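You operate a simulated robot arm through the tools that you are given. There is no shell and no other tool. Be economical: measure what you need, move in short steps, check, and stop when the job is done.

You are at the controls of a simulated robot arm. One attempt, no reset.

## Task
Open the third drawer from the top, take the green die block from the inside the third drawer from the top and put it on top of the brown small carton and shut the drawer again. Then open the grey drawer, fetch the black lump from the inside of the grey drawer and set it in the drip pan, then shut the drawer. Then take the red gauge on the top of the brown bench and put it away on the top of the die bench. Then open the second drawer from the top. Keep to this order. Set down upright: green die block.

It is judged by the outcome, as a careful person would: the job done as asked, and still so three seconds after it is handed in. It fails if anything else is knocked over, pushed out of place, dropped, spilled or broken.

## Robot
A 7-joint arm with a two-finger parallel gripper on a trunk, on a base that drives. Base frame: it is fixed to the floor where the robot stands at the start and does not move with it; the origin is under the middle of the robot, x ahead of it, y to its left, z up. Readings come in mm, degrees, newtons and seconds.
With the tool pointing down near the work surface it reaches from about 100 to 580 mm from the robot's upright axis, wherever it stands. Its first joint turns from -143.0 to 143.0 degrees. Places, roughly: black lump (4x4x3 cm) [3600, -6000, 800]; drip pan (17x17x6 cm) [6000, -6500, 1200]; green die block [4750, 250, 500]; grey drawer [3500, -6000, 800]; red gauge [-3250, -7500, 750]; second drawer [4900, 100, 700]; small carton [3250, 1750, 750]; third drawer [4900, 100, 500]; top of the die bench [6000, -600, 900]. Payload 3 kg.
Tool frame: the origin (TCP) lies between the finger pads and is the grasp point; the fingertips stand 30 mm ahead of it; z points along the fingers, y is the line along which they close. The gripper opens to 110 mm. The fingers are 20 mm wide and 10 mm thick; the gripper's body (48 by 112 mm) begins 55 mm behind the TCP.
Orientation is that of the tool frame in the base frame, as [roll, pitch, yaw] about the fixed x, y, z axes, in that order (R = Rz(yaw) Ry(pitch) Rx(roll)). With the fingers straight down and closing along the base's y, the tool's x points along the base's -x, its y along +y and its z along -z.

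## Interface
- The arm moves only by the tool jog_arm. Its argument "rows" is text: rows parted by semicolons, each of 7 numbers parted by spaces: the shift along the base's x, y, z in cm, then the turn, a rotation vector about the base's x, y, z in degrees, then the gripper command, from -1 (shut) to 1 (fully open), values between in proportion. In form: tx ty tz wx wy wz hand; .... A call has 1 to 12 rows; each row is the pose to reach, as a shift and turn from the pose commanded when the call began. Rows are played at 5 a second. More than 50 mm and 8.6 degrees between two rows, or a gripper value outside its range, and nothing of the call is played. A pose out of reach is approached as far as the arm can. The call stops where the force on the tool passes 40 N (or 10 N more than at its start, if that is more) or the arm is blocked; 0.2 s more then pass. Each finger travels about 108 mm/s and halts on what it meets, pressing with about 45 N; the grip force reading is that of the motor and also rises with nothing between the fingers. The clock runs only during rows and for 0.2 s after the last one: add rows that repeat a pose to give the fingers time. The reply holds the time, the measured pose of the TCP, the force on the tool along the base axes, the opening and the grip force, in the units named above and with some noise, with the torque about the TCP (base axes, N m) and any sound that the robot's microphone picked up.
- Cameras (640 x 400 px; columns grow to the right, rows downward): "scene" is now at [168.8, -6.1, 1525.9]; the picture's right is [0.07, -1.00, 0.00], its down [-0.57, -0.04, -0.82] and it looks along [0.82, 0.06, -0.57] (base axes); focal length 249 px, centre (320, 200). "wrist" rides on the gripper at [72, 17, -103] in the tool frame; the picture's right is [-0.23, 0.97, 0.00], its down [-0.76, -0.18, -0.62] and it looks along [-0.61, -0.14, 0.78] (tool axes); focal length 222 px, centre (320, 200). There is no depth. A picture from a camera that has moved, and an enlarged one, comes with that camera's place and axes in the base frame and with its lens. The place of the scene camera against the robot may be out by one fixed shift of up to 18 mm in any direction.
- grab_frame(camera): a new picture of that camera. It takes no simulated time.
- slide_trunk(by): slides the trunk up (or, below 0, down) by that many mm; the arm and the scene camera ride with it, the base frame stays. It gives what a move gives, with no picture.
- base_move(legs): drives the robot by 1 to 6 legs, each [ahead, left, turn to the left] in mm, mm and degrees, along the robot's own axes; the way and the turn of a leg run together, so that a leg with both is an arc; at most 1500 mm and 180 degrees a leg. The arm and the cameras ride along, it lands a little off, and it stops where it bumps. It gives what a move gives.
- head_to(pan, tilt): turns the head with the scene camera to pan (to the left, within 86 degrees either way) and tilt (down, from -29 to 69), counted from straight ahead of the robot. It gives what a move gives.
- zoom(camera, box): a new picture of the part [left, top, right, bottom] of that camera's present view, enlarged. It takes no simulated time.
- finish_job(): hands the job in; it is judged then, once.

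Go step by step. Nothing tells you exact positions but the pictures and the camera data: compare them with the known pose of the tool, close in by small moves and look again before you grip or let go. The budget is 175 turns and 130 pictures, counting those below and the enlarged ones. Unless the task says otherwise, let go and move clear before handing in.

The tools are called by a JSON object that holds its "api" and its "payload". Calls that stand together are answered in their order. jog_arm: Moves the arm, as the interface text tells. Its arguments: {"type":"object","properties":{"rows":{"type":"string"}},"required":["rows"]} The other tools are called the same way: slide_trunk (by) slides the trunk up or down; base_move (legs) drives the base; head_to (pan, tilt) turns the head that bears the scene camera; grab_frame (camera) takes a picture; zoom (camera, box) takes an enlarged picture of a part of a camera's view; finish_job () hands the job in.

At the start:

```text
time: 0.0
tcp_pos: [443.4, 136.6, 816.0]
tcp_rot: [180.0, 0.0, 180.0]
contact_force: [-0.3, -0.4, 0.8]
torque: [0.0, 0.0, 0.02]
gripper_width: 110.0
grasp_force: 0.0
trunk travel left (down, up): [-632.0, 258.0]
robot x, y, heading: [-3.7, 0.7, -0.0]
head pan, tilt: [4.0, 34.7]
```

scene: 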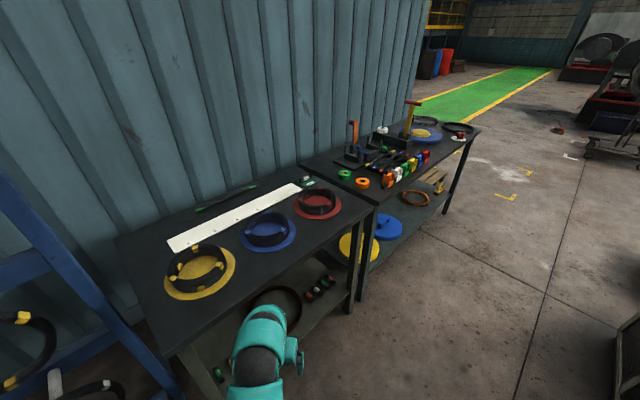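
wrist: 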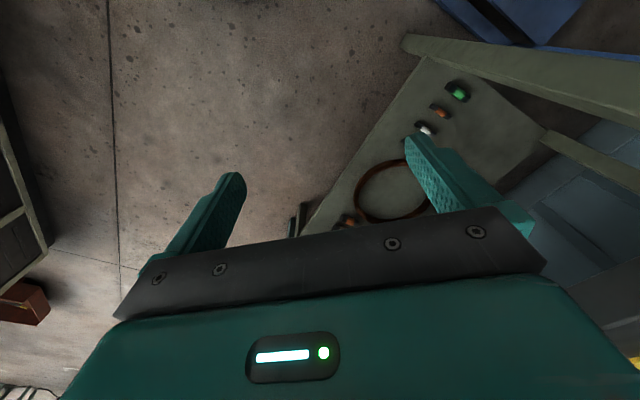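

I see a bench ahead-left of me and a clear aisle to the right; the drawers lie about 4.9 m ahead. I look around first before driving.

{"api": "head_to", "payload": {"pan": -20, "tilt": 10}}

{"api": "grab_frame", "payload": {"camera": "scene"}}

{"api": "head_to", "payload": {"pan": -80, "tilt": 15}}

{"api": "grab_frame", "payload": {"camera": "scene"}}

```text
time: 0.9
tcp_pos: [444.4, 136.2, 815.2]
tcp_rot: [-179.9, 0.0, -180.0]
contact_force: [0.5, -0.8, -0.1]
torque: [-0.03, 0.03, -0.02]
gripper_width: 110.2
grasp_force: 0.1
trunk travel left (down, up): [-632.0, 258.0]
robot x, y, heading: [0.2, -1.7, 0.1]
head pan, tilt: [-20.0, 10.0]
```

```text
127 pictures are left
camera scene: at [168.2, -44.0, 1565.5], right [-0.34, -0.94, 0.0], down [-0.16, 0.06, -0.98], along [0.93, -0.34, -0.17], focal length 249 px, centre (320, 200)
```

scene: 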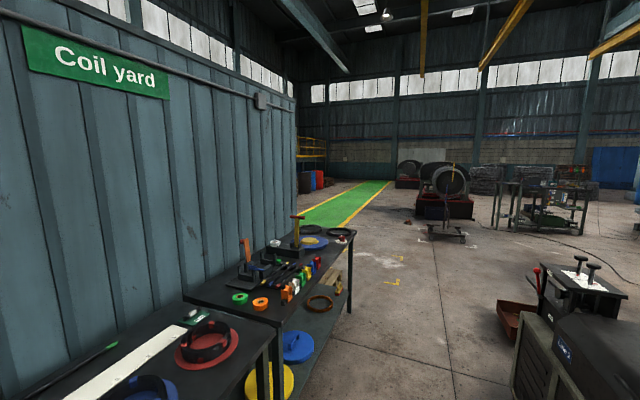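

```text
time: 2.2
tcp_pos: [444.6, 135.0, 816.0]
tcp_rot: [-180.0, 0.0, 180.0]
contact_force: [-0.6, 0.5, -0.3]
torque: [-0.01, 0.01, 0.01]
gripper_width: 109.8
grasp_force: 0.0
trunk travel left (down, up): [-632.0, 258.0]
robot x, y, heading: [1.6, -3.3, 0.0]
head pan, tilt: [-80.0, 15.0]
```

```text
126 pictures are left
camera scene: at [97.1, -104.2, 1557.5], right [-0.98, -0.17, 0.0], down [-0.05, 0.25, -0.97], along [0.17, -0.95, -0.26], focal length 249 px, centre (320, 200)
```

scene: 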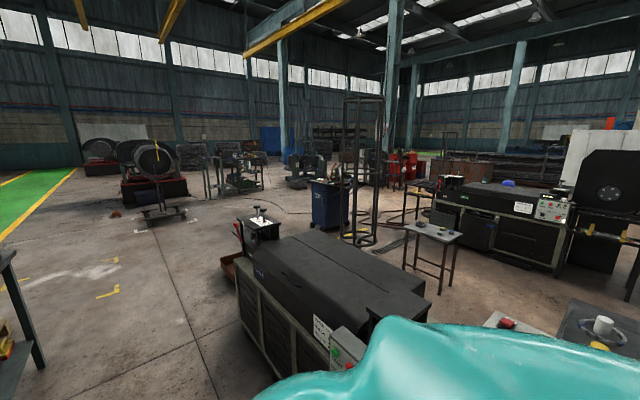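

A partition wall with benches runs diagonally in front of me, so the drawers are behind it. I will drive along the bench to get past its end and look again.

{"api": "base_move", "payload": {"legs": [[0, 0, -43], [1500, 0, 0], [1300, 0, 0]]}}

{"api": "head_to", "payload": {"pan": 75, "tilt": 15}}

{"api": "grab_frame", "payload": {"camera": "scene"}}

{"api": "head_to", "payload": {"pan": 0, "tilt": 15}}

{"api": "grab_frame", "payload": {"camera": "scene"}}

```text
time: 17.7
tcp_pos: [2469.9, -2103.1, 816.4]
tcp_rot: [-179.9, -0.1, 136.8]
contact_force: [0.3, 0.6, 0.6]
torque: [-0.01, 0.02, -0.02]
gripper_width: 110.0
grasp_force: 0.0
trunk travel left (down, up): [-632.0, 258.0]
robot x, y, heading: [2056.3, -1898.1, -43.3]
head pan, tilt: [-80.0, 15.0]
```

```text
time: 20.1
tcp_pos: [2469.5, -2103.3, 817.5]
tcp_rot: [-180.0, 0.0, 136.8]
contact_force: [-0.3, -0.4, 0.1]
torque: [-0.04, 0.03, 0.02]
gripper_width: 110.0
grasp_force: 0.0
trunk travel left (down, up): [-632.0, 258.0]
robot x, y, heading: [2052.5, -1897.6, -43.1]
head pan, tilt: [75.0, 15.0]
```

```text
125 pictures are left
camera scene: at [2191.0, -1917.6, 1557.5], right [0.53, -0.85, 0.0], down [-0.22, -0.14, -0.97], along [0.82, 0.51, -0.26], focal length 249 px, centre (320, 200)
```

scene: 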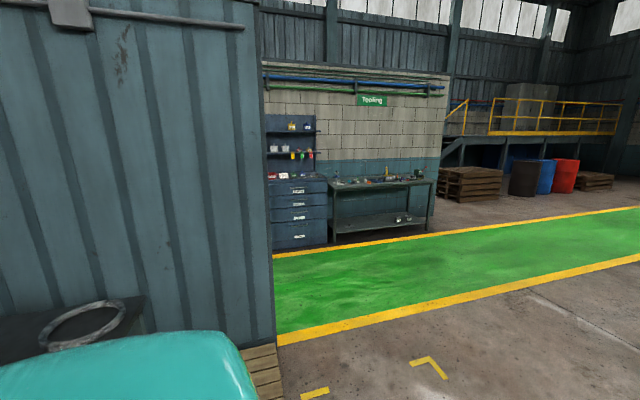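

```text
time: 21.6
tcp_pos: [2470.8, -2103.4, 814.4]
tcp_rot: [-179.9, -0.1, 136.7]
contact_force: [0.7, -0.7, 0.5]
torque: [0.0, 0.0, -0.01]
gripper_width: 110.0
grasp_force: 0.1
trunk travel left (down, up): [-632.0, 258.0]
robot x, y, heading: [2051.8, -1899.9, -43.1]
head pan, tilt: [0.0, 15.0]
```

```text
124 pictures are left
camera scene: at [2179.8, -2030.6, 1557.5], right [-0.68, -0.73, 0.0], down [-0.19, 0.18, -0.97], along [0.71, -0.66, -0.26], focal length 249 px, centre (320, 200)
```

scene: 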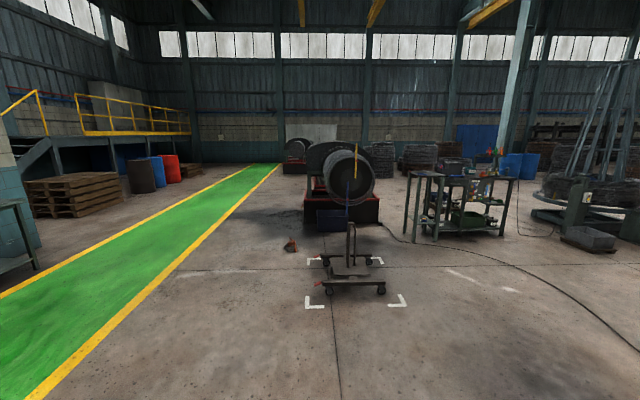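

The blue drawer cabinet sits beyond the wall under the "Tooling" sign, its front face running at about -43°. I drive around the wall end to stand ~1 m in front of it.

{"api": "base_move", "payload": {"legs": [[1000, 0, 0], [0, 0, 98], [1200, 0, 0], [1100, 0, 0], [0, 0, -8]]}}

{"api": "head_to", "payload": {"pan": 0, "tilt": 35}}

{"api": "grab_frame", "payload": {"camera": "scene"}}

{"api": "head_to", "payload": {"pan": 80, "tilt": 25}}

{"api": "grab_frame", "payload": {"camera": "scene"}}

```text
time: 42.5
tcp_pos: [4359.5, -324.5, 816.3]
tcp_rot: [180.0, 0.0, -134.3]
contact_force: [-0.5, 0.1, 0.0]
torque: [-0.02, -0.02, 0.0]
gripper_width: 110.0
grasp_force: 0.1
trunk travel left (down, up): [-632.0, 258.0]
robot x, y, heading: [4148.9, -735.1, 46.0]
head pan, tilt: [0.0, 15.0]
```

```text
time: 43.3
tcp_pos: [4359.5, -324.7, 816.3]
tcp_rot: [-180.0, 0.1, -134.4]
contact_force: [0.2, -0.2, 0.1]
torque: [0.01, 0.04, 0.0]
gripper_width: 109.9
grasp_force: 0.0
trunk travel left (down, up): [-632.0, 258.0]
robot x, y, heading: [4148.5, -738.7, 45.7]
head pan, tilt: [0.0, 35.0]
```

```text
123 pictures are left
camera scene: at [4265.3, -630.0, 1525.5], right [0.72, -0.7, 0.0], down [-0.4, -0.41, -0.82], along [0.57, 0.59, -0.57], focal length 249 px, centre (320, 200)
```

scene: 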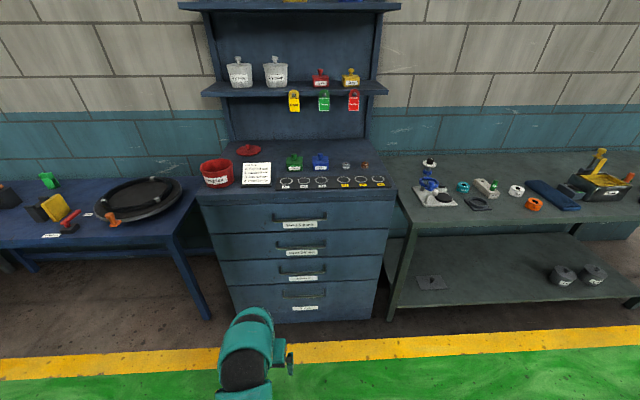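

```text
time: 44.8
tcp_pos: [4359.4, -324.8, 815.6]
tcp_rot: [-179.9, 0.1, -134.3]
contact_force: [-0.1, 0.2, -0.8]
torque: [0.01, -0.02, 0.03]
gripper_width: 109.9
grasp_force: 0.0
trunk travel left (down, up): [-632.0, 258.0]
robot x, y, heading: [4146.0, -736.8, 45.7]
head pan, tilt: [80.0, 25.0]
```

```text
122 pictures are left
camera scene: at [4150.1, -618.2, 1541.2], right [0.81, 0.58, 0.0], down [0.25, -0.34, -0.91], along [-0.53, 0.74, -0.42], focal length 249 px, centre (320, 200)
```

scene: 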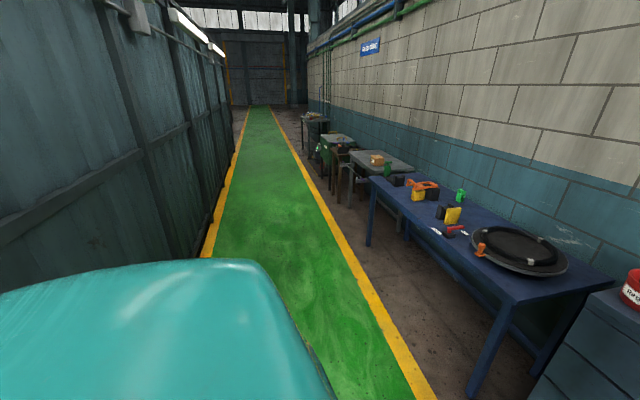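

I see the four-drawer cabinet ahead and a brown carton on a grey table further along the walkway to the left. I zoom in on the drawers.

{"api": "head_to", "payload": {"pan": 0, "tilt": 35}}

{"api": "zoom", "payload": {"camera": "scene", "box": [190, 180, 410, 318]}}

```text
time: 46.4
tcp_pos: [4359.1, -323.5, 816.6]
tcp_rot: [-180.0, 0.0, -134.3]
contact_force: [0.6, 0.3, -1.1]
torque: [0.03, 0.03, -0.01]
gripper_width: 110.1
grasp_force: 0.0
trunk travel left (down, up): [-632.0, 258.0]
robot x, y, heading: [4148.2, -738.7, 45.9]
head pan, tilt: [0.0, 35.0]
```

```text
2.90 times, centred on (300, 249) of scene
camera zoom: at [4265.2, -630.0, 1525.5], right [0.72, -0.7, 0.0], down [-0.4, -0.41, -0.82], along [0.57, 0.59, -0.57], focal length 721 px, centre (378, 58)
```

zoom: 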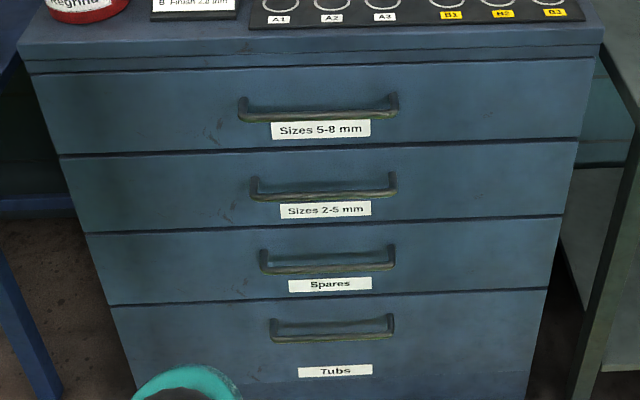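

The third drawer ("Spares") has a horizontal bow handle at roughly z≈520, ~0.97 m ahead of my axis. I swing the tool to point forward in place, then roll it so the fingers close vertically.

{"api": "jog_arm", "payload": {"rows": "0 0 0 5.87 -5.69 0 1;0 0 0 11.7 -11.4 0 1;0 0 0 17.6 -17.1 0 1;0 0 0 23.5 -22.8 0 1;0 0 0 29.4 -28.4 0 1;0 0 0 35.2 -34.1 0 1;0 0 0 41.1 -39.8 0 1;0 0 0 47 -45.5 0 1;0 0 0 52.8 -51.2 0 1;0 0 0 58.7 -56.9 0 1;0 0 0 64.6 -62.6 0 1"}}

```text
time: 48.8
tcp_pos: [4358.8, -324.2, 816.3]
tcp_rot: [63.0, 89.7, 109.0]
contact_force: [0.4, -0.3, 0.0]
torque: [0.0, 0.02, 0.0]
gripper_width: 110.1
grasp_force: 0.0
trunk travel left (down, up): [-632.0, 258.0]
robot x, y, heading: [4148.8, -736.9, 45.6]
head pan, tilt: [0.0, 35.0]
```

The tool now points forward. I roll it 90° about the forward axis and lower the trunk to the third drawer's height.

{"api": "jog_arm", "payload": {"rows": "0 0 0 5.7 5.86 0 1;0 0 0 11.4 11.7 0 1;0 0 0 17.1 17.6 0 1;0 0 0 22.8 23.5 0 1;0 0 0 28.5 29.3 0 1;0 0 0 34.2 35.2 0 1;0 0 0 39.9 41 0 1;0 0 0 45.6 46.9 0 1;0 0 0 51.3 52.8 0 1;0 0 0 57 58.6 0 1;0 0 0 62.7 64.5 0 1"}}

{"api": "slide_trunk", "payload": {"by": -290}}

{"api": "grab_frame", "payload": {"camera": "wrist"}}

{"api": "grab_frame", "payload": {"camera": "scene"}}

```text
time: 51.2
tcp_pos: [4358.9, -325.4, 816.2]
tcp_rot: [89.9, -0.1, 135.8]
contact_force: [0.5, 0.0, 0.5]
torque: [0.0, 0.0, -0.03]
gripper_width: 110.2
grasp_force: 0.0
trunk travel left (down, up): [-632.0, 258.0]
robot x, y, heading: [4143.7, -738.2, 45.8]
head pan, tilt: [0.0, 35.0]
```

```text
time: 54.1
tcp_pos: [4358.8, -324.5, 526.1]
tcp_rot: [89.9, -0.1, 135.9]
contact_force: [-0.7, 0.4, 1.0]
torque: [0.01, 0.0, 0.02]
gripper_width: 110.1
grasp_force: 0.0
trunk travel left (down, up): [-342.0, 548.0]
robot x, y, heading: [4148.8, -739.2, 45.7]
head pan, tilt: [0.0, 35.0]
```

```text
120 pictures are left
camera wrist: at [4234.3, -348.9, 543.3], right [0.16, -0.16, 0.97], down [0.11, -0.98, -0.18], along [0.98, 0.14, -0.14], focal length 222 px, centre (320, 200)
```

wrist: 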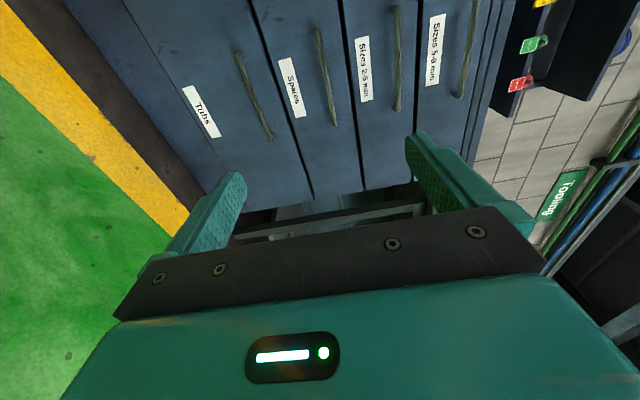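

```text
119 pictures are left
camera scene: at [4265.2, -630.1, 1235.5], right [0.72, -0.7, 0.0], down [-0.4, -0.41, -0.82], along [0.57, 0.59, -0.57], focal length 249 px, centre (320, 200)
```

scene: 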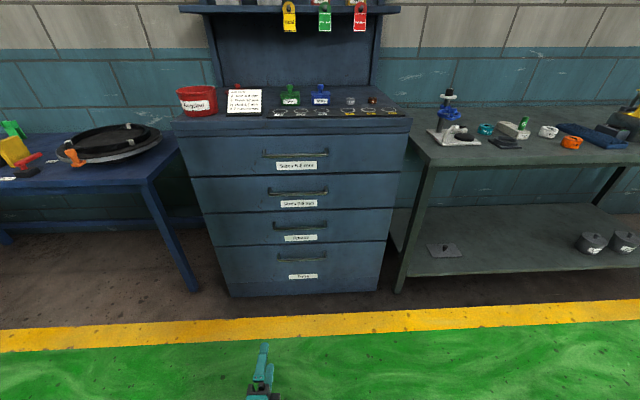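

Triangulating the third handle gives about (4757, 15, 530), ~0.97 m ahead, with the face turned ~2.6° to my heading. I square up, shift right to line the tool up, and close in.

{"api": "base_move", "payload": {"legs": [[0, 0, 2.6], [0, -90, 0], [270, 0, 0]]}}

{"api": "grab_frame", "payload": {"camera": "wrist"}}

{"api": "grab_frame", "payload": {"camera": "scene"}}

```text
time: 57.1
tcp_pos: [4587.1, -173.6, 526.8]
tcp_rot: [89.9, 0.0, 138.5]
contact_force: [0.3, 0.2, 0.1]
torque: [0.0, 0.01, -0.02]
gripper_width: 109.9
grasp_force: 0.0
trunk travel left (down, up): [-342.0, 548.0]
robot x, y, heading: [4393.9, -595.1, 48.2]
head pan, tilt: [0.0, 35.0]
```

```text
118 pictures are left
camera wrist: at [4463.6, -202.5, 543.3], right [0.17, -0.15, 0.97], down [0.16, -0.97, -0.18], along [0.97, 0.18, -0.14], focal length 222 px, centre (320, 200)
```

wrist: 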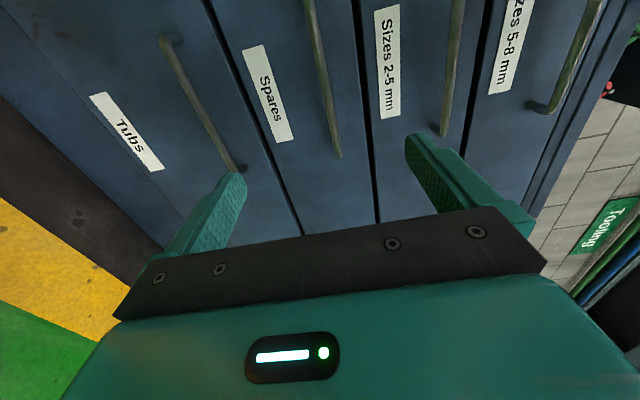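

```text
117 pictures are left
camera scene: at [4506.9, -482.1, 1235.5], right [0.75, -0.66, 0.0], down [-0.38, -0.43, -0.82], along [0.54, 0.61, -0.57], focal length 249 px, centre (320, 200)
```

scene: 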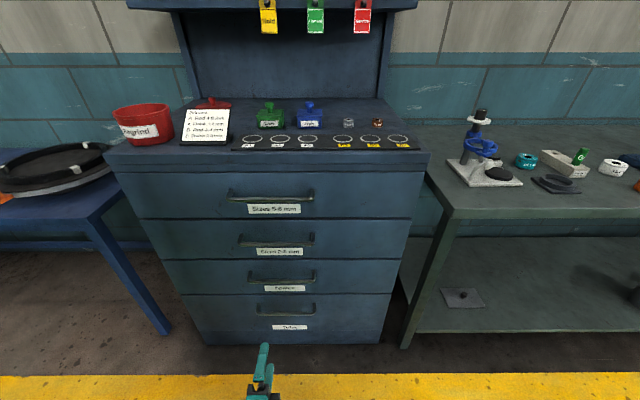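

The third handle's centre is about (4756, 18, ~536), straight ahead of the tool by ~255 mm. I reach forward 200 mm and check.

{"api": "jog_arm", "payload": {"rows": "2.66 2.99 0.2 0 0 0 1;5.31 5.98 0.4 0 0 0 1;7.97 8.98 0.6 0 0 0 1;10.62 11.97 0.8 0 0 0 1;13.28 14.96 0.8 0 0 0 1;13.28 14.96 0.8 0 0 0 1"}}

{"api": "grab_frame", "payload": {"camera": "wrist"}}

{"api": "zoom", "payload": {"camera": "scene", "box": [180, 230, 380, 355]}}

```text
time: 58.5
tcp_pos: [4715.0, -15.7, 550.6]
tcp_rot: [90.0, -0.2, 138.6]
contact_force: [0.4, 0.0, -0.4]
torque: [0.02, 0.0, 0.02]
gripper_width: 110.1
grasp_force: 0.1
out of reach, approached as far as the arm can: row 4, 5, 6
trunk travel left (down, up): [-342.0, 548.0]
robot x, y, heading: [4395.4, -592.6, 48.5]
head pan, tilt: [0.0, 35.0]
```

```text
116 pictures are left
camera wrist: at [4591.9, -45.4, 565.4], right [0.17, -0.15, 0.97], down [0.16, -0.97, -0.18], along [0.97, 0.18, -0.14], focal length 222 px, centre (320, 200)
```

wrist: 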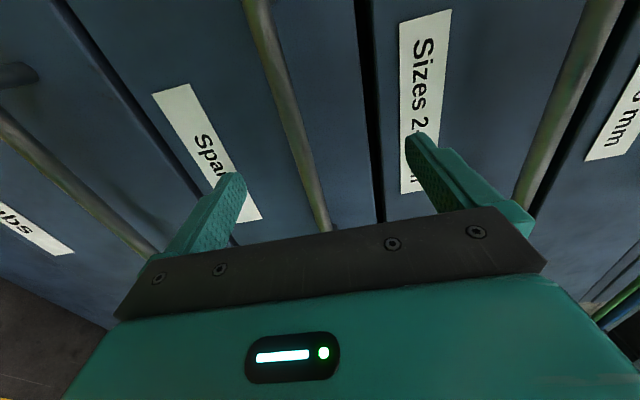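

```text
3.20 times, centred on (280, 292) of scene
camera zoom: at [4506.9, -481.9, 1235.4], right [0.75, -0.66, 0.0], down [-0.38, -0.43, -0.82], along [0.54, 0.61, -0.57], focal length 796 px, centre (448, -96)
```

zoom: 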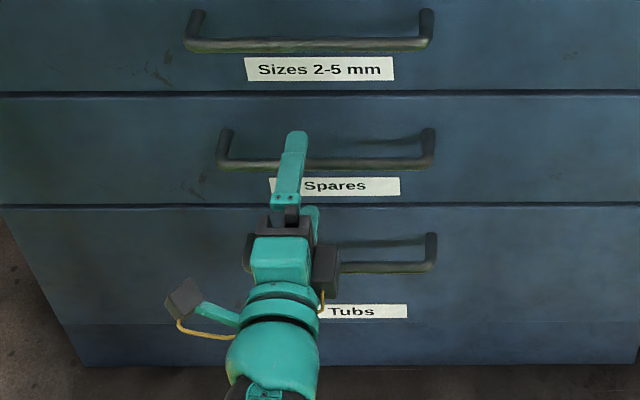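

The arm runs out of reach near 640 mm ahead. I pull the arm back 150 mm and bring the base closer instead.

{"api": "jog_arm", "payload": {"rows": "-2.66 -2.99 -0.4 0 0 0 1;-5.31 -5.98 -0.8 0 0 0 1;-7.97 -8.98 -1.0 0 0 0 1;-10.62 -11.97 -1.0 0 0 0 1;-10.62 -11.97 -1.0 0 0 0 1"}}

```text
time: 59.7
tcp_pos: [4607.3, -135.9, 539.6]
tcp_rot: [89.9, -0.2, 138.5]
contact_force: [0.5, -0.7, -0.5]
torque: [0.0, 0.02, 0.01]
gripper_width: 110.1
grasp_force: 0.0
trunk travel left (down, up): [-342.0, 548.0]
robot x, y, heading: [4394.9, -596.1, 48.5]
head pan, tilt: [0.0, 35.0]
```

Tool is at f≈485, z≈540, ~214 mm short of the bar. I drive 160 mm forward and 15 mm right.

{"api": "base_move", "payload": {"legs": [[160, -15, 0]]}}

{"api": "grab_frame", "payload": {"camera": "wrist"}}

```text
time: 61.1
tcp_pos: [4727.6, -23.7, 539.9]
tcp_rot: [89.8, -0.1, 138.4]
contact_force: [1.1, 0.2, 0.4]
torque: [0.0, 0.01, -0.02]
gripper_width: 110.1
grasp_force: 0.0
trunk travel left (down, up): [-342.0, 548.0]
robot x, y, heading: [4513.1, -488.1, 48.3]
head pan, tilt: [0.0, 35.0]
```

```text
114 pictures are left
camera wrist: at [4605.0, -54.0, 556.0], right [0.17, -0.15, 0.97], down [0.16, -0.97, -0.18], along [0.97, 0.18, -0.14], focal length 222 px, centre (320, 200)
```

wrist: 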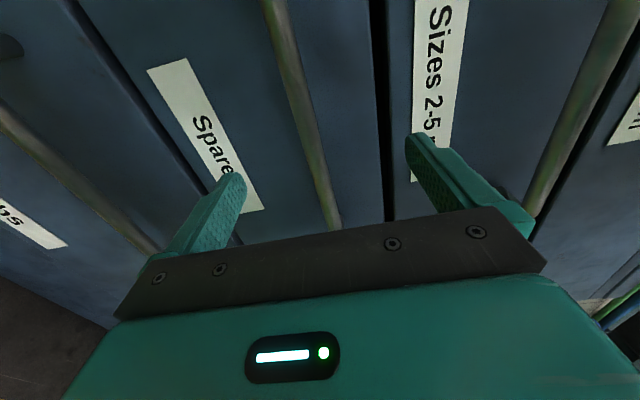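

The bar is centred between the fingertips at z≈536, about 50 mm ahead. I advance 40 mm and close on it.

{"api": "jog_arm", "payload": {"rows": "1.33 1.5 -0.2 0 0 0 1;2.66 2.99 -0.4 0 0 0 1;2.66 2.99 -0.4 0 0 0 -1;2.66 2.99 -0.4 0 0 0 -1;2.66 2.99 -0.4 0 0 0 -1;2.66 2.99 -0.4 0 0 0 -1;2.66 2.99 -0.4 0 0 0 -1"}}

{"api": "grab_frame", "payload": {"camera": "wrist"}}

```text
time: 62.7
tcp_pos: [4755.1, 5.7, 535.5]
tcp_rot: [89.9, -0.1, 138.5]
contact_force: [1.7, 0.4, 0.0]
torque: [-0.06, -0.12, 0.1]
gripper_width: 13.9
grasp_force: 45.2
trunk travel left (down, up): [-342.0, 548.0]
robot x, y, heading: [4512.0, -484.5, 48.1]
head pan, tilt: [0.0, 35.0]
```

```text
113 pictures are left
camera wrist: at [4631.9, -24.0, 551.9], right [0.17, -0.15, 0.97], down [0.16, -0.97, -0.18], along [0.97, 0.18, -0.14], focal length 222 px, centre (320, 200)
```

wrist: 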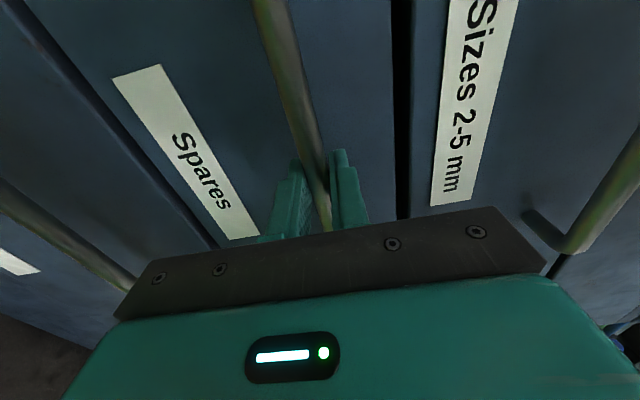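

Gripped (13.9 mm bar). I pull the drawer straight back with the arm.

{"api": "jog_arm", "payload": {"rows": "-1.66 -1.87 0 0 0 0 -1;-3.32 -3.74 0 0 0 0 -1;-4.98 -5.61 0 0 0 0 -1;-6.64 -7.48 0 0 0 0 -1;-8.3 -9.35 0 0 0 0 -1;-9.96 -11.22 0 0 0 0 -1;-11.62 -13.09 0 0 0 0 -1;-13.28 -14.96 0 0 0 0 -1;-14.94 -16.83 0 0 0 0 -1"}}

{"api": "grab_frame", "payload": {"camera": "scene"}}

```text
time: 64.7
tcp_pos: [4605.3, -162.2, 535.6]
tcp_rot: [89.9, -0.1, 138.3]
contact_force: [15.2, -16.6, -1.7]
torque: [-0.14, -0.09, 0.27]
gripper_width: 13.7
grasp_force: 44.6
trunk travel left (down, up): [-342.0, 548.0]
robot x, y, heading: [4515.8, -484.4, 48.3]
head pan, tilt: [0.0, 35.0]
```

```text
112 pictures are left
camera scene: at [4627.1, -372.0, 1235.5], right [0.75, -0.67, 0.0], down [-0.38, -0.43, -0.82], along [0.54, 0.61, -0.57], focal length 249 px, centre (320, 200)
```

scene: 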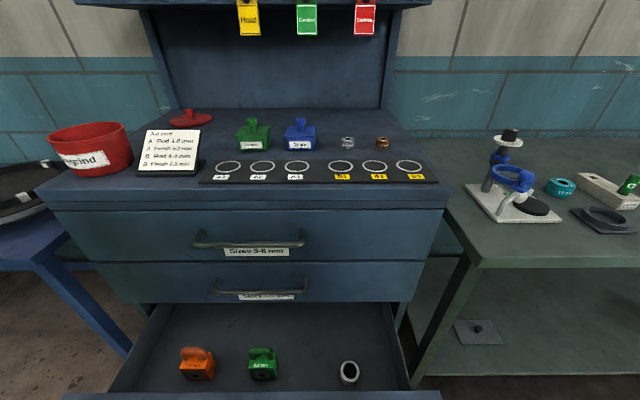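

The third drawer is open 225 mm and I see the green die block inside, between an orange one and a ring. I zoom to see its shape.

{"api": "zoom", "payload": {"camera": "scene", "box": [160, 320, 288, 400]}}

{"api": "jog_arm", "payload": {"rows": "0 0 0 0 0 0 -0.5;0 0 0 0 0 0 0;0 0 0 0 0 0 0;-1.33 -1.5 0 0 0 0 0;-2.66 -2.99 0 0 0 0 0;-4 -4.5 0 0 0 0 0;-5.3 -6 0 0 0 0 0"}}

```text
5.00 times, centred on (224, 360) of scene
camera zoom: at [4627.1, -372.0, 1235.5], right [0.75, -0.67, 0.0], down [-0.38, -0.43, -0.82], along [0.54, 0.61, -0.57], focal length 1243 px, centre (800, -600)
```

zoom: 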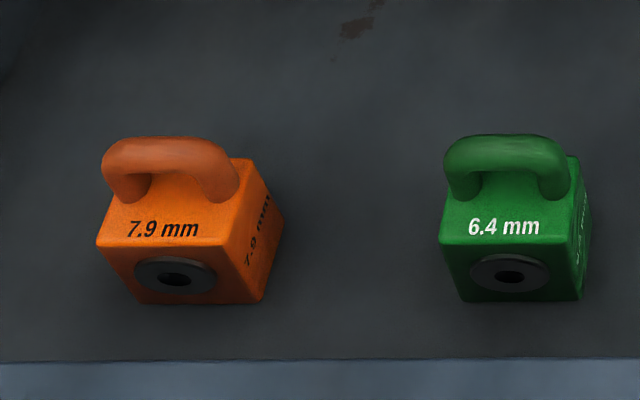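

```text
time: 66.5
tcp_pos: [4574.9, -209.1, 540.5]
tcp_rot: [88.6, -0.9, 136.4]
contact_force: [-0.3, -0.2, 0.2]
torque: [0.02, -0.02, -0.02]
gripper_width: 55.2
grasp_force: 0.1
trunk travel left (down, up): [-342.0, 548.0]
robot x, y, heading: [4514.4, -486.2, 48.2]
head pan, tilt: [0.0, 35.0]
stopped in row 7: the arm was blocked; the commanded pose is now the measured one
```

The arm is clear of the handle, at its retraction limit. I raise the trunk, move the tool forward while rolling it back, then turn it down over the drawer.

{"api": "slide_trunk", "payload": {"by": 260}}

{"api": "jog_arm", "payload": {"rows": "1 1.12 0 -5.45 -6.1 0 0.5;2 2.24 0 -10.9 -12.2 0 1;3 3.36 0 -16.4 -18.3 0 1;4 4.47 0 -21.8 -24.4 0 1;5 5.6 0 -27.3 -30.5 0 1;6 6.7 0 -32.7 -36.6 0 1;7 7.8 0 -38.2 -42.7 0 1;8 8.95 0 -43.6 -48.8 0 1;9 10 0 -49.1 -54.9 0 1;10 11.2 0 -54.5 -61 0 1;11 12.3 0 -60 -67.1 0 1"}}

{"api": "jog_arm", "payload": {"rows": "0.3 0.3 0 -6.1 5.45 0 1;0.6 0.6 0 -12.2 10.9 0 1;0.9 0.9 0 -18.3 16.4 0 1;1.2 1.2 0 -24.4 21.8 0 1;1.5 1.5 0 -30.5 27.3 0 1;1.8 1.8 0 -36.6 32.7 0 1;2.1 2.1 0 -42.7 38.2 0 1;2.4 2.4 0 -48.8 43.6 0 1;2.7 2.7 0 -54.9 49.1 0 1;3 3 0 -61 54.5 0 1;3 3 0 -67.1 60 0 1;3 3 0 -67.1 60 0 1"}}

{"api": "grab_frame", "payload": {"camera": "scene"}}

{"api": "grab_frame", "payload": {"camera": "wrist"}}

```text
time: 69.2
tcp_pos: [4573.8, -206.5, 799.4]
tcp_rot: [88.5, -0.7, 136.6]
contact_force: [-0.1, -0.9, 0.6]
torque: [0.0, -0.01, 0.02]
gripper_width: 55.0
grasp_force: 0.0
trunk travel left (down, up): [-602.0, 288.0]
robot x, y, heading: [4514.4, -486.0, 48.2]
head pan, tilt: [0.0, 35.0]
```

```text
time: 71.6
tcp_pos: [4680.0, -89.8, 800.7]
tcp_rot: [13.9, 88.7, 64.0]
contact_force: [-0.4, -0.9, -0.7]
torque: [0.0, 0.03, -0.02]
gripper_width: 110.0
grasp_force: 0.1
trunk travel left (down, up): [-602.0, 288.0]
robot x, y, heading: [4512.2, -484.4, 48.6]
head pan, tilt: [0.0, 35.0]
```

```text
time: 74.2
tcp_pos: [4707.8, -59.1, 799.4]
tcp_rot: [178.1, 1.5, -132.3]
contact_force: [-0.5, 0.3, 0.0]
torque: [0.0, 0.02, 0.02]
gripper_width: 110.0
grasp_force: 0.0
trunk travel left (down, up): [-602.0, 288.0]
robot x, y, heading: [4516.9, -484.8, 48.4]
head pan, tilt: [0.0, 35.0]
```

```text
110 pictures are left
camera scene: at [4626.3, -371.0, 1495.5], right [0.75, -0.67, 0.0], down [-0.38, -0.43, -0.82], along [0.54, 0.61, -0.57], focal length 249 px, centre (320, 200)
```

scene: 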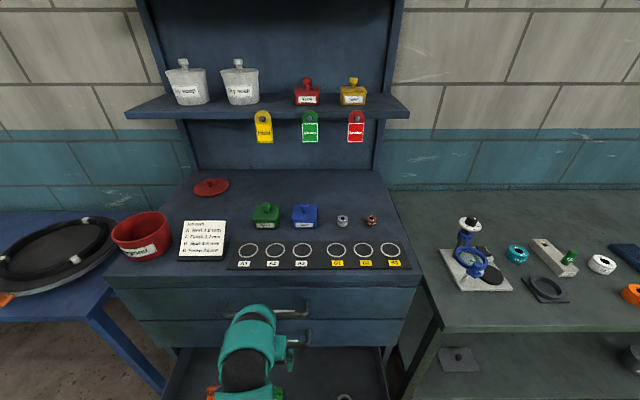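

```text
109 pictures are left
camera wrist: at [4647.4, -106.1, 901.7], right [-0.57, 0.82, 0.04], down [0.65, 0.42, 0.64], along [0.51, 0.39, -0.77], focal length 222 px, centre (320, 200)
```

wrist: 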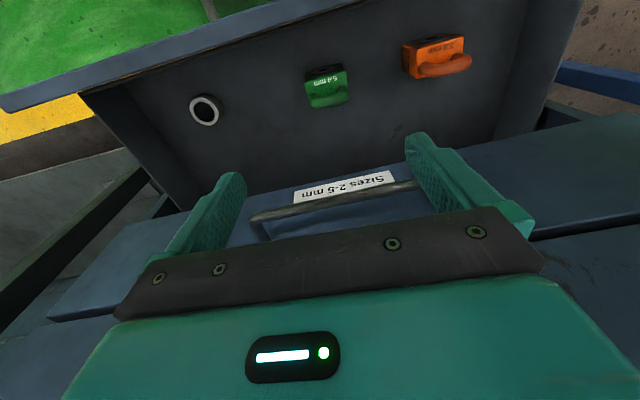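

The block is nearly under the tool. I straighten the tool's tilt, lower the trunk 130 mm and look again.

{"api": "jog_arm", "payload": {"rows": "0 0 0 -2.4 -0.4 0 1;0 0 0 -2.4 -0.4 0 1"}}

{"api": "slide_trunk", "payload": {"by": -140}}

{"api": "grab_frame", "payload": {"camera": "wrist"}}

{"api": "grab_frame", "payload": {"camera": "scene"}}

```text
time: 74.8
tcp_pos: [4709.5, -61.3, 786.7]
tcp_rot: [180.0, 0.3, -132.4]
contact_force: [-0.2, 0.2, 0.4]
torque: [0.0, 0.0, -0.02]
gripper_width: 110.2
grasp_force: 0.1
out of reach, approached as far as the arm can: row 1, 2
trunk travel left (down, up): [-602.0, 288.0]
robot x, y, heading: [4513.9, -484.2, 48.3]
head pan, tilt: [0.0, 35.0]
```

```text
time: 76.5
tcp_pos: [4708.2, -60.4, 646.7]
tcp_rot: [-180.0, 0.2, -132.3]
contact_force: [-0.7, -0.3, 0.8]
torque: [0.03, -0.01, 0.01]
gripper_width: 109.9
grasp_force: 0.0
trunk travel left (down, up): [-462.0, 428.0]
robot x, y, heading: [4510.1, -482.8, 48.4]
head pan, tilt: [0.0, 35.0]
```

```text
108 pictures are left
camera wrist: at [4647.3, -103.8, 750.2], right [-0.57, 0.82, 0.0], down [0.64, 0.44, 0.63], along [0.51, 0.36, -0.78], focal length 222 px, centre (320, 200)
```

wrist: 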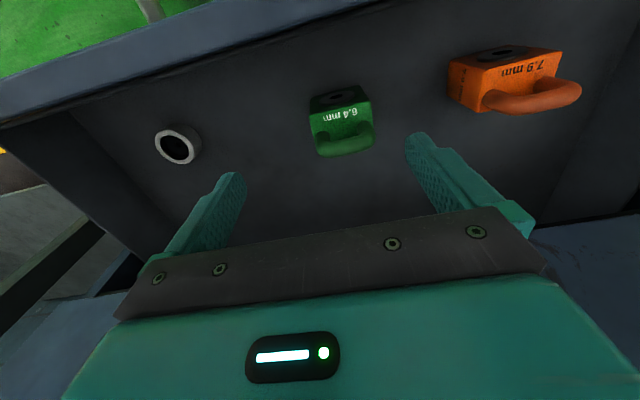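

```text
107 pictures are left
camera scene: at [4626.3, -371.0, 1355.5], right [0.75, -0.67, 0.0], down [-0.38, -0.43, -0.82], along [0.54, 0.61, -0.57], focal length 249 px, centre (320, 200)
```

scene: 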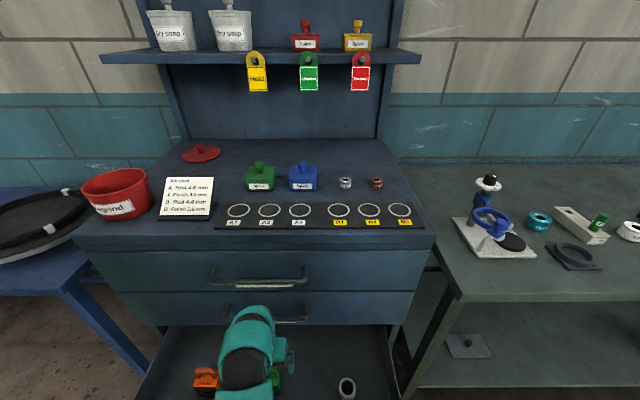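

I zoom on the wrist view to get the block's centre and yaw.

{"api": "zoom", "payload": {"camera": "wrist", "box": [280, 70, 408, 150]}}

```text
5.00 times, centred on (344, 110) of wrist
camera zoom: at [4647.3, -103.8, 750.2], right [-0.57, 0.82, 0.0], down [0.64, 0.44, 0.63], along [0.51, 0.36, -0.78], focal length 1111 px, centre (200, 650)
```

zoom: 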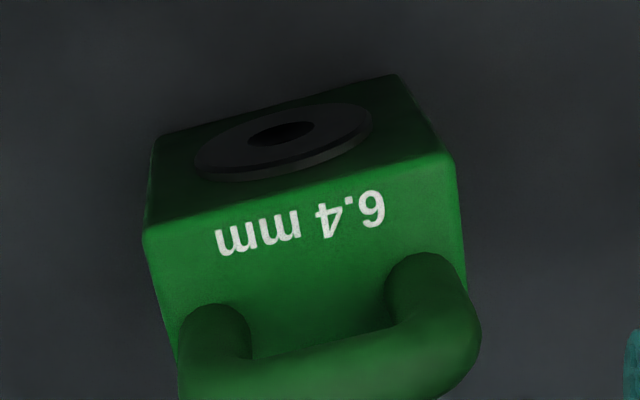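

The block's top is at z≈504, ~67 mm wide, aligned with the drawer, centre ≈ (4714, -23). I centre the tool over it and lower a little.

{"api": "jog_arm", "payload": {"rows": "0.3 1.9 -2 0 0 0.4 1;0.6 3.7 -4 0 0 0.8 1;0.6 3.7 -4 0 0 0.8 1"}}

{"api": "grab_frame", "payload": {"camera": "wrist"}}

```text
time: 77.3
tcp_pos: [4713.4, -24.1, 606.3]
tcp_rot: [180.0, 0.2, -131.7]
contact_force: [-0.1, -0.2, 0.7]
torque: [0.0, 0.06, 0.0]
gripper_width: 110.1
grasp_force: 0.0
trunk travel left (down, up): [-462.0, 428.0]
robot x, y, heading: [4514.5, -486.5, 48.4]
head pan, tilt: [0.0, 35.0]
```

```text
105 pictures are left
camera wrist: at [4653.9, -67.3, 710.4], right [-0.58, 0.82, 0.0], down [0.64, 0.45, 0.63], along [0.51, 0.36, -0.78], focal length 222 px, centre (320, 200)
```

wrist: 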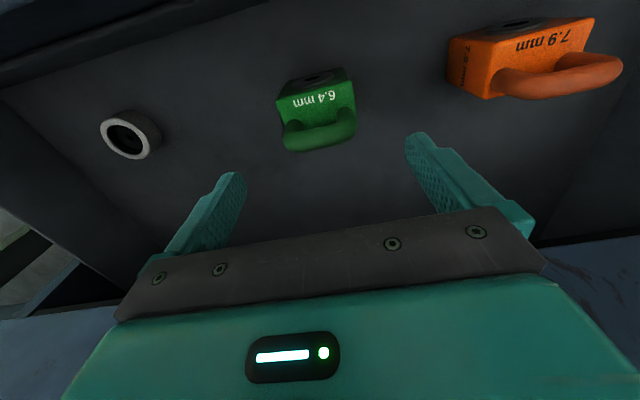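

The tool axis projects right onto the block's top centre. I descend to TCP z≈508 and close.

{"api": "jog_arm", "payload": {"rows": "0 0 -2.5 0 0 0 1;0 0 -5 0 0 0 1;0 0 -7.5 0 0 0 1;0 0 -9.8 0 0 0 1;0 0 -9.8 0 0 0 1"}}

{"api": "grab_frame", "payload": {"camera": "wrist"}}

```text
time: 78.5
tcp_pos: [4714.7, -23.8, 509.4]
tcp_rot: [179.9, 0.2, -131.6]
contact_force: [-0.8, -0.1, -0.3]
torque: [-0.01, 0.02, -0.01]
gripper_width: 109.9
grasp_force: 0.0
trunk travel left (down, up): [-462.0, 428.0]
robot x, y, heading: [4510.5, -484.9, 48.4]
head pan, tilt: [0.0, 35.0]
```

```text
104 pictures are left
camera wrist: at [4653.7, -67.4, 612.4], right [-0.58, 0.82, 0.0], down [0.64, 0.45, 0.63], along [0.51, 0.36, -0.78], focal length 222 px, centre (320, 200)
```

wrist: 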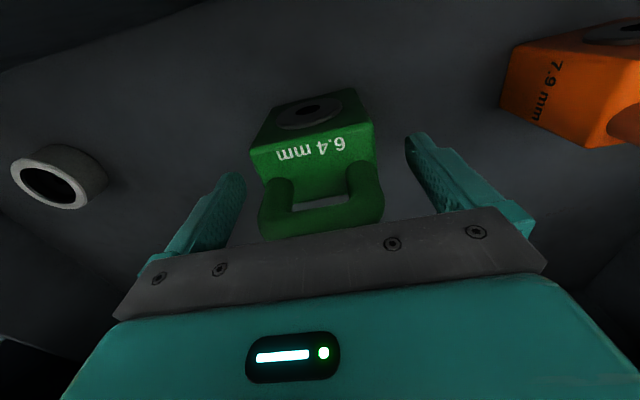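

The block top is ~z 493 and its centre ~8 mm further ahead than my tool. I nudge forward and down 14 mm, then close.

{"api": "jog_arm", "payload": {"rows": "0.5 0.55 -0.7 0 0 0 1;0.5 0.55 -1.4 0 0 0 1;0.5 0.55 -1.4 0 0 0 0.3;0.5 0.55 -1.4 0 0 0 -0.5;0.5 0.55 -1.4 0 0 0 -0.5;0.5 0.55 -1.4 0 0 0 -0.5"}}

{"api": "grab_frame", "payload": {"camera": "wrist"}}

```text
time: 79.9
tcp_pos: [4719.4, -18.4, 495.5]
tcp_rot: [-179.9, 0.1, -131.5]
contact_force: [-0.6, -0.3, 0.9]
torque: [-0.26, 0.24, -0.08]
gripper_width: 69.9
grasp_force: 45.4
trunk travel left (down, up): [-462.0, 428.0]
robot x, y, heading: [4517.0, -481.9, 48.1]
head pan, tilt: [0.0, 35.0]
```

```text
103 pictures are left
camera wrist: at [4658.7, -62.3, 598.4], right [-0.58, 0.82, 0.0], down [0.64, 0.45, 0.63], along [0.51, 0.36, -0.78], focal length 222 px, centre (320, 200)
```

wrist: 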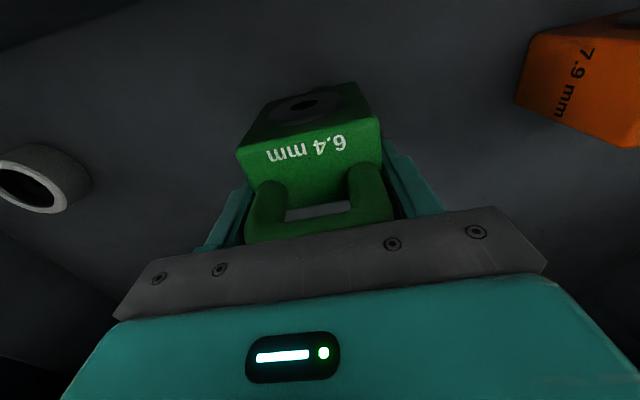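

Grip is solid at 69.9 mm. I lift with the trunk and check the block.

{"api": "slide_trunk", "payload": {"by": 380}}

{"api": "base_move", "payload": {"legs": [[-350, 0, 0]]}}

{"api": "head_to", "payload": {"pan": 55, "tilt": 25}}

{"api": "grab_frame", "payload": {"camera": "scene"}}

{"api": "grab_frame", "payload": {"camera": "wrist"}}

```text
time: 83.5
tcp_pos: [4720.4, -17.9, 875.1]
tcp_rot: [180.0, 0.0, -131.4]
contact_force: [-0.6, -0.3, -10.7]
torque: [0.12, -0.08, 0.01]
gripper_width: 69.9
grasp_force: 44.8
trunk travel left (down, up): [-842.0, 48.0]
robot x, y, heading: [4511.9, -484.8, 48.4]
head pan, tilt: [0.0, 35.0]
```

```text
time: 85.8
tcp_pos: [4485.3, -282.0, 875.4]
tcp_rot: [179.9, 0.2, -131.4]
contact_force: [0.3, 0.0, -9.8]
torque: [0.09, -0.11, 0.02]
gripper_width: 69.8
grasp_force: 45.3
trunk travel left (down, up): [-842.0, 48.0]
robot x, y, heading: [4282.2, -744.6, 48.4]
head pan, tilt: [0.0, 35.0]
```

```text
time: 87.1
tcp_pos: [4485.8, -281.1, 875.7]
tcp_rot: [-180.0, 0.1, -131.4]
contact_force: [0.1, -0.7, -10.2]
torque: [0.11, -0.1, 0.0]
gripper_width: 69.8
grasp_force: 44.9
trunk travel left (down, up): [-842.0, 48.0]
robot x, y, heading: [4280.8, -745.3, 48.1]
head pan, tilt: [55.0, 25.0]
```

```text
102 pictures are left
camera scene: at [4313.0, -609.0, 1751.1], right [0.97, 0.23, 0.0], down [0.1, -0.41, -0.91], along [-0.21, 0.88, -0.42], focal length 249 px, centre (320, 200)
```

scene: 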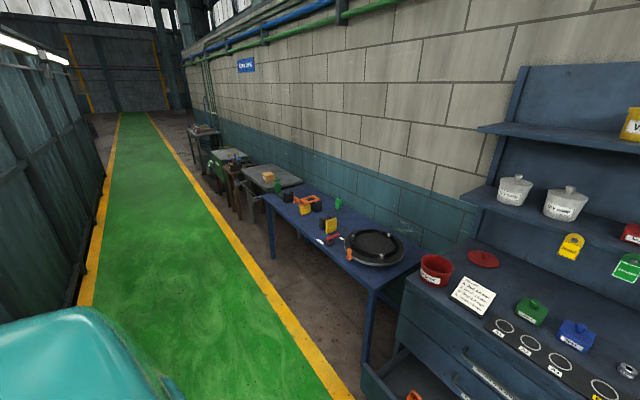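

```text
101 pictures are left
camera wrist: at [4424.4, -324.5, 978.0], right [-0.58, 0.81, 0.0], down [0.64, 0.45, 0.62], along [0.51, 0.36, -0.78], focal length 222 px, centre (320, 200)
```

wrist: 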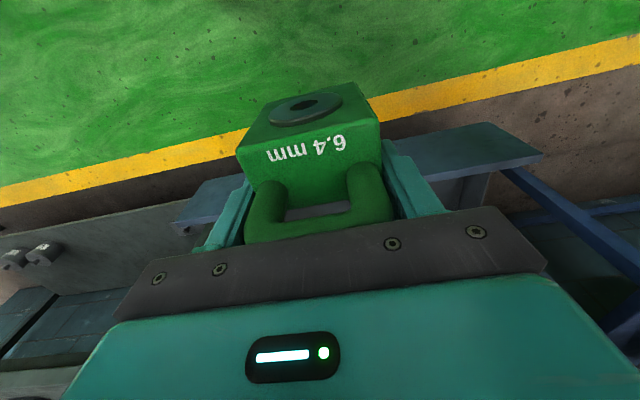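

The corridor left is clear; the carton sits on the grey table beyond the blue one, roughly 2.5 m left and 1.2 m ahead. I strafe left along the walkway.

{"api": "base_move", "payload": {"legs": [[0, 1300, 0], [0, 1000, 0]]}}

{"api": "head_to", "payload": {"pan": 0, "tilt": 40}}

{"api": "grab_frame", "payload": {"camera": "scene"}}

```text
time: 98.4
tcp_pos: [2768.6, 1248.7, 875.1]
tcp_rot: [179.9, 0.2, -131.4]
contact_force: [0.5, 0.9, -10.4]
torque: [0.09, -0.12, 0.0]
gripper_width: 69.7
grasp_force: 45.0
trunk travel left (down, up): [-842.0, 48.0]
robot x, y, heading: [2565.9, 779.8, 48.4]
head pan, tilt: [55.0, 25.0]
```

```text
time: 99.6
tcp_pos: [2769.3, 1248.2, 873.8]
tcp_rot: [179.9, 0.1, -131.5]
contact_force: [-0.6, 0.7, -9.4]
torque: [0.08, -0.05, -0.03]
gripper_width: 69.5
grasp_force: 44.7
trunk travel left (down, up): [-842.0, 48.0]
robot x, y, heading: [2565.3, 783.9, 48.4]
head pan, tilt: [0.0, 40.0]
```

```text
100 pictures are left
camera scene: at [2674.3, 894.2, 1727.8], right [0.75, -0.66, 0.0], down [-0.43, -0.48, -0.77], along [0.51, 0.57, -0.64], focal length 249 px, centre (320, 200)
```

scene: 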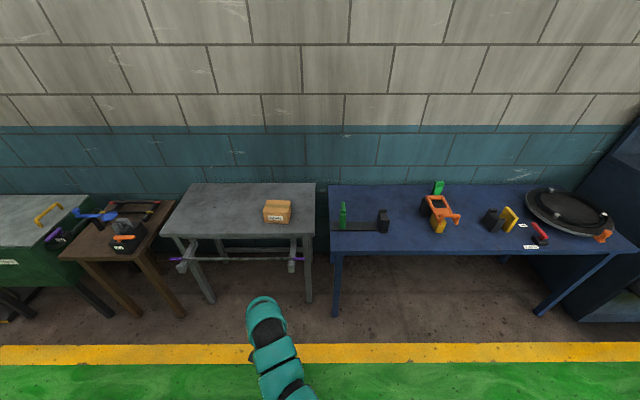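

The carton is ahead, slightly left, at roughly f≈1.18 m. I zoom on it for size and orientation.

{"api": "zoom", "payload": {"camera": "scene", "box": [160, 170, 352, 290]}}

```text
3.33 times, centred on (256, 230) of scene
camera zoom: at [2674.3, 894.2, 1727.8], right [0.75, -0.66, 0.0], down [-0.43, -0.48, -0.77], along [0.51, 0.57, -0.64], focal length 829 px, centre (533, 100)
```

zoom: 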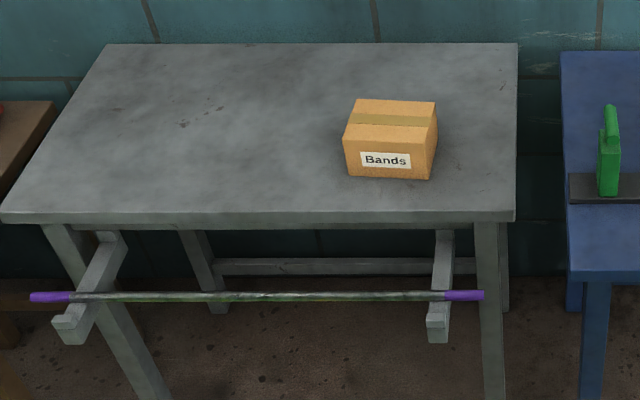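

The carton ("Bands", ~14 cm wide) stands on the grey table; a rod on brackets sticks out in front at lower height. I raise the block and approach part of the way.

{"api": "jog_arm", "payload": {"rows": "0 0 2 0 0 0 -0.5;0 0 4 0 0 0 -0.5;0 0 6 0 0 0 -0.5;0 0 6 0 0 0 -0.5"}}

{"api": "base_move", "payload": {"legs": [[440, 75, 0]]}}

{"api": "head_to", "payload": {"pan": 10, "tilt": 55}}

{"api": "grab_frame", "payload": {"camera": "scene"}}

{"api": "grab_frame", "payload": {"camera": "wrist"}}

```text
time: 100.6
tcp_pos: [2770.0, 1247.9, 934.9]
tcp_rot: [179.9, 0.1, -131.6]
contact_force: [-0.4, -0.1, -10.7]
torque: [0.1, -0.08, -0.01]
gripper_width: 69.8
grasp_force: 45.6
trunk travel left (down, up): [-842.0, 48.0]
robot x, y, heading: [2560.0, 780.9, 48.5]
head pan, tilt: [0.0, 40.0]
```

```text
time: 103.3
tcp_pos: [3004.2, 1631.1, 932.5]
tcp_rot: [180.0, 0.1, -131.2]
contact_force: [0.0, 0.3, -9.6]
torque: [0.06, -0.09, 0.03]
gripper_width: 70.0
grasp_force: 44.8
trunk travel left (down, up): [-842.0, 48.0]
robot x, y, heading: [2801.1, 1162.1, 48.6]
head pan, tilt: [0.0, 40.0]
```

```text
time: 104.1
tcp_pos: [3004.0, 1629.4, 933.9]
tcp_rot: [179.9, 0.1, -131.2]
contact_force: [0.8, -0.1, -9.3]
torque: [0.08, -0.04, -0.01]
gripper_width: 69.9
grasp_force: 45.6
trunk travel left (down, up): [-842.0, 48.0]
robot x, y, heading: [2797.9, 1160.0, 48.2]
head pan, tilt: [10.0, 55.0]
```

```text
98 pictures are left
camera scene: at [2891.8, 1273.3, 1707.2], right [0.85, -0.52, 0.0], down [-0.43, -0.7, -0.57], along [0.3, 0.49, -0.82], focal length 249 px, centre (320, 200)
```

scene: 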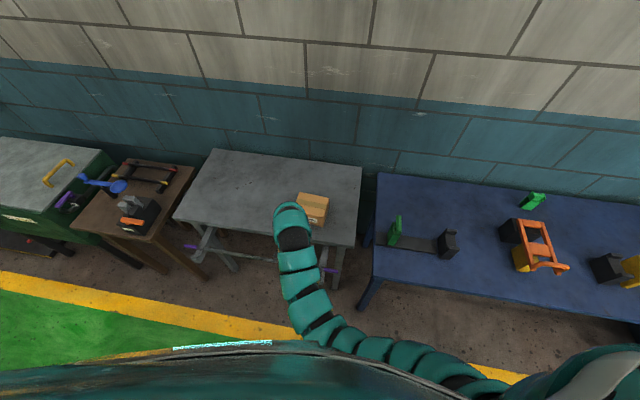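

```text
97 pictures are left
camera wrist: at [2943.2, 1586.1, 1037.5], right [-0.58, 0.81, 0.0], down [0.63, 0.46, 0.62], along [0.51, 0.36, -0.78], focal length 222 px, centre (320, 200)
```

wrist: 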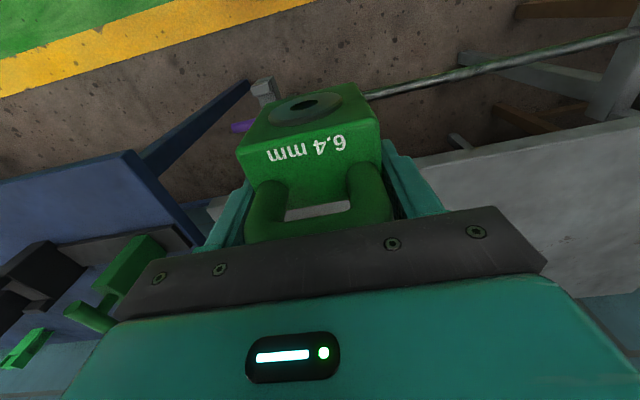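

Triangulation puts the carton's top nearer z≈860 than I assumed, so I raise more before coming over it and measure from a sharper view.

{"api": "slide_trunk", "payload": {"by": 47}}

{"api": "jog_arm", "payload": {"rows": "0 0 2 0 0 0 -0.5;0 0 4 0 0 0 -0.5;0 0 6 0 0 0 -0.5;0 0 6 0 0 0 -0.5"}}

{"api": "zoom", "payload": {"camera": "scene", "box": [240, 140, 400, 240]}}

```text
time: 105.0
tcp_pos: [3003.8, 1629.7, 981.1]
tcp_rot: [-179.9, 0.1, -131.2]
contact_force: [0.6, 0.2, -9.8]
torque: [0.11, -0.09, -0.01]
gripper_width: 70.0
grasp_force: 44.9
trunk travel left (down, up): [-889.0, 1.0]
robot x, y, heading: [2799.1, 1164.0, 48.4]
head pan, tilt: [10.0, 55.0]
```

```text
time: 106.0
tcp_pos: [3005.0, 1629.6, 1042.1]
tcp_rot: [180.0, 0.1, -131.2]
contact_force: [-0.6, -0.5, -9.8]
torque: [0.12, -0.08, -0.03]
gripper_width: 69.9
grasp_force: 44.6
trunk travel left (down, up): [-889.0, 1.0]
robot x, y, heading: [2800.8, 1159.9, 48.8]
head pan, tilt: [10.0, 55.0]
```

```text
4.00 times, centred on (320, 190) of scene
camera zoom: at [2892.0, 1273.6, 1754.1], right [0.85, -0.52, 0.0], down [-0.43, -0.7, -0.57], along [0.3, 0.49, -0.82], focal length 995 px, centre (320, 240)
```

zoom: 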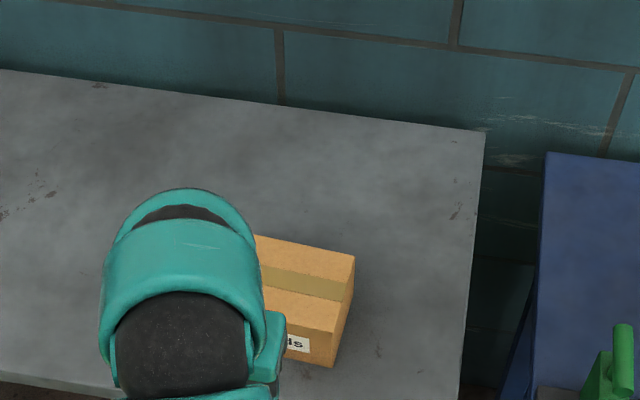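

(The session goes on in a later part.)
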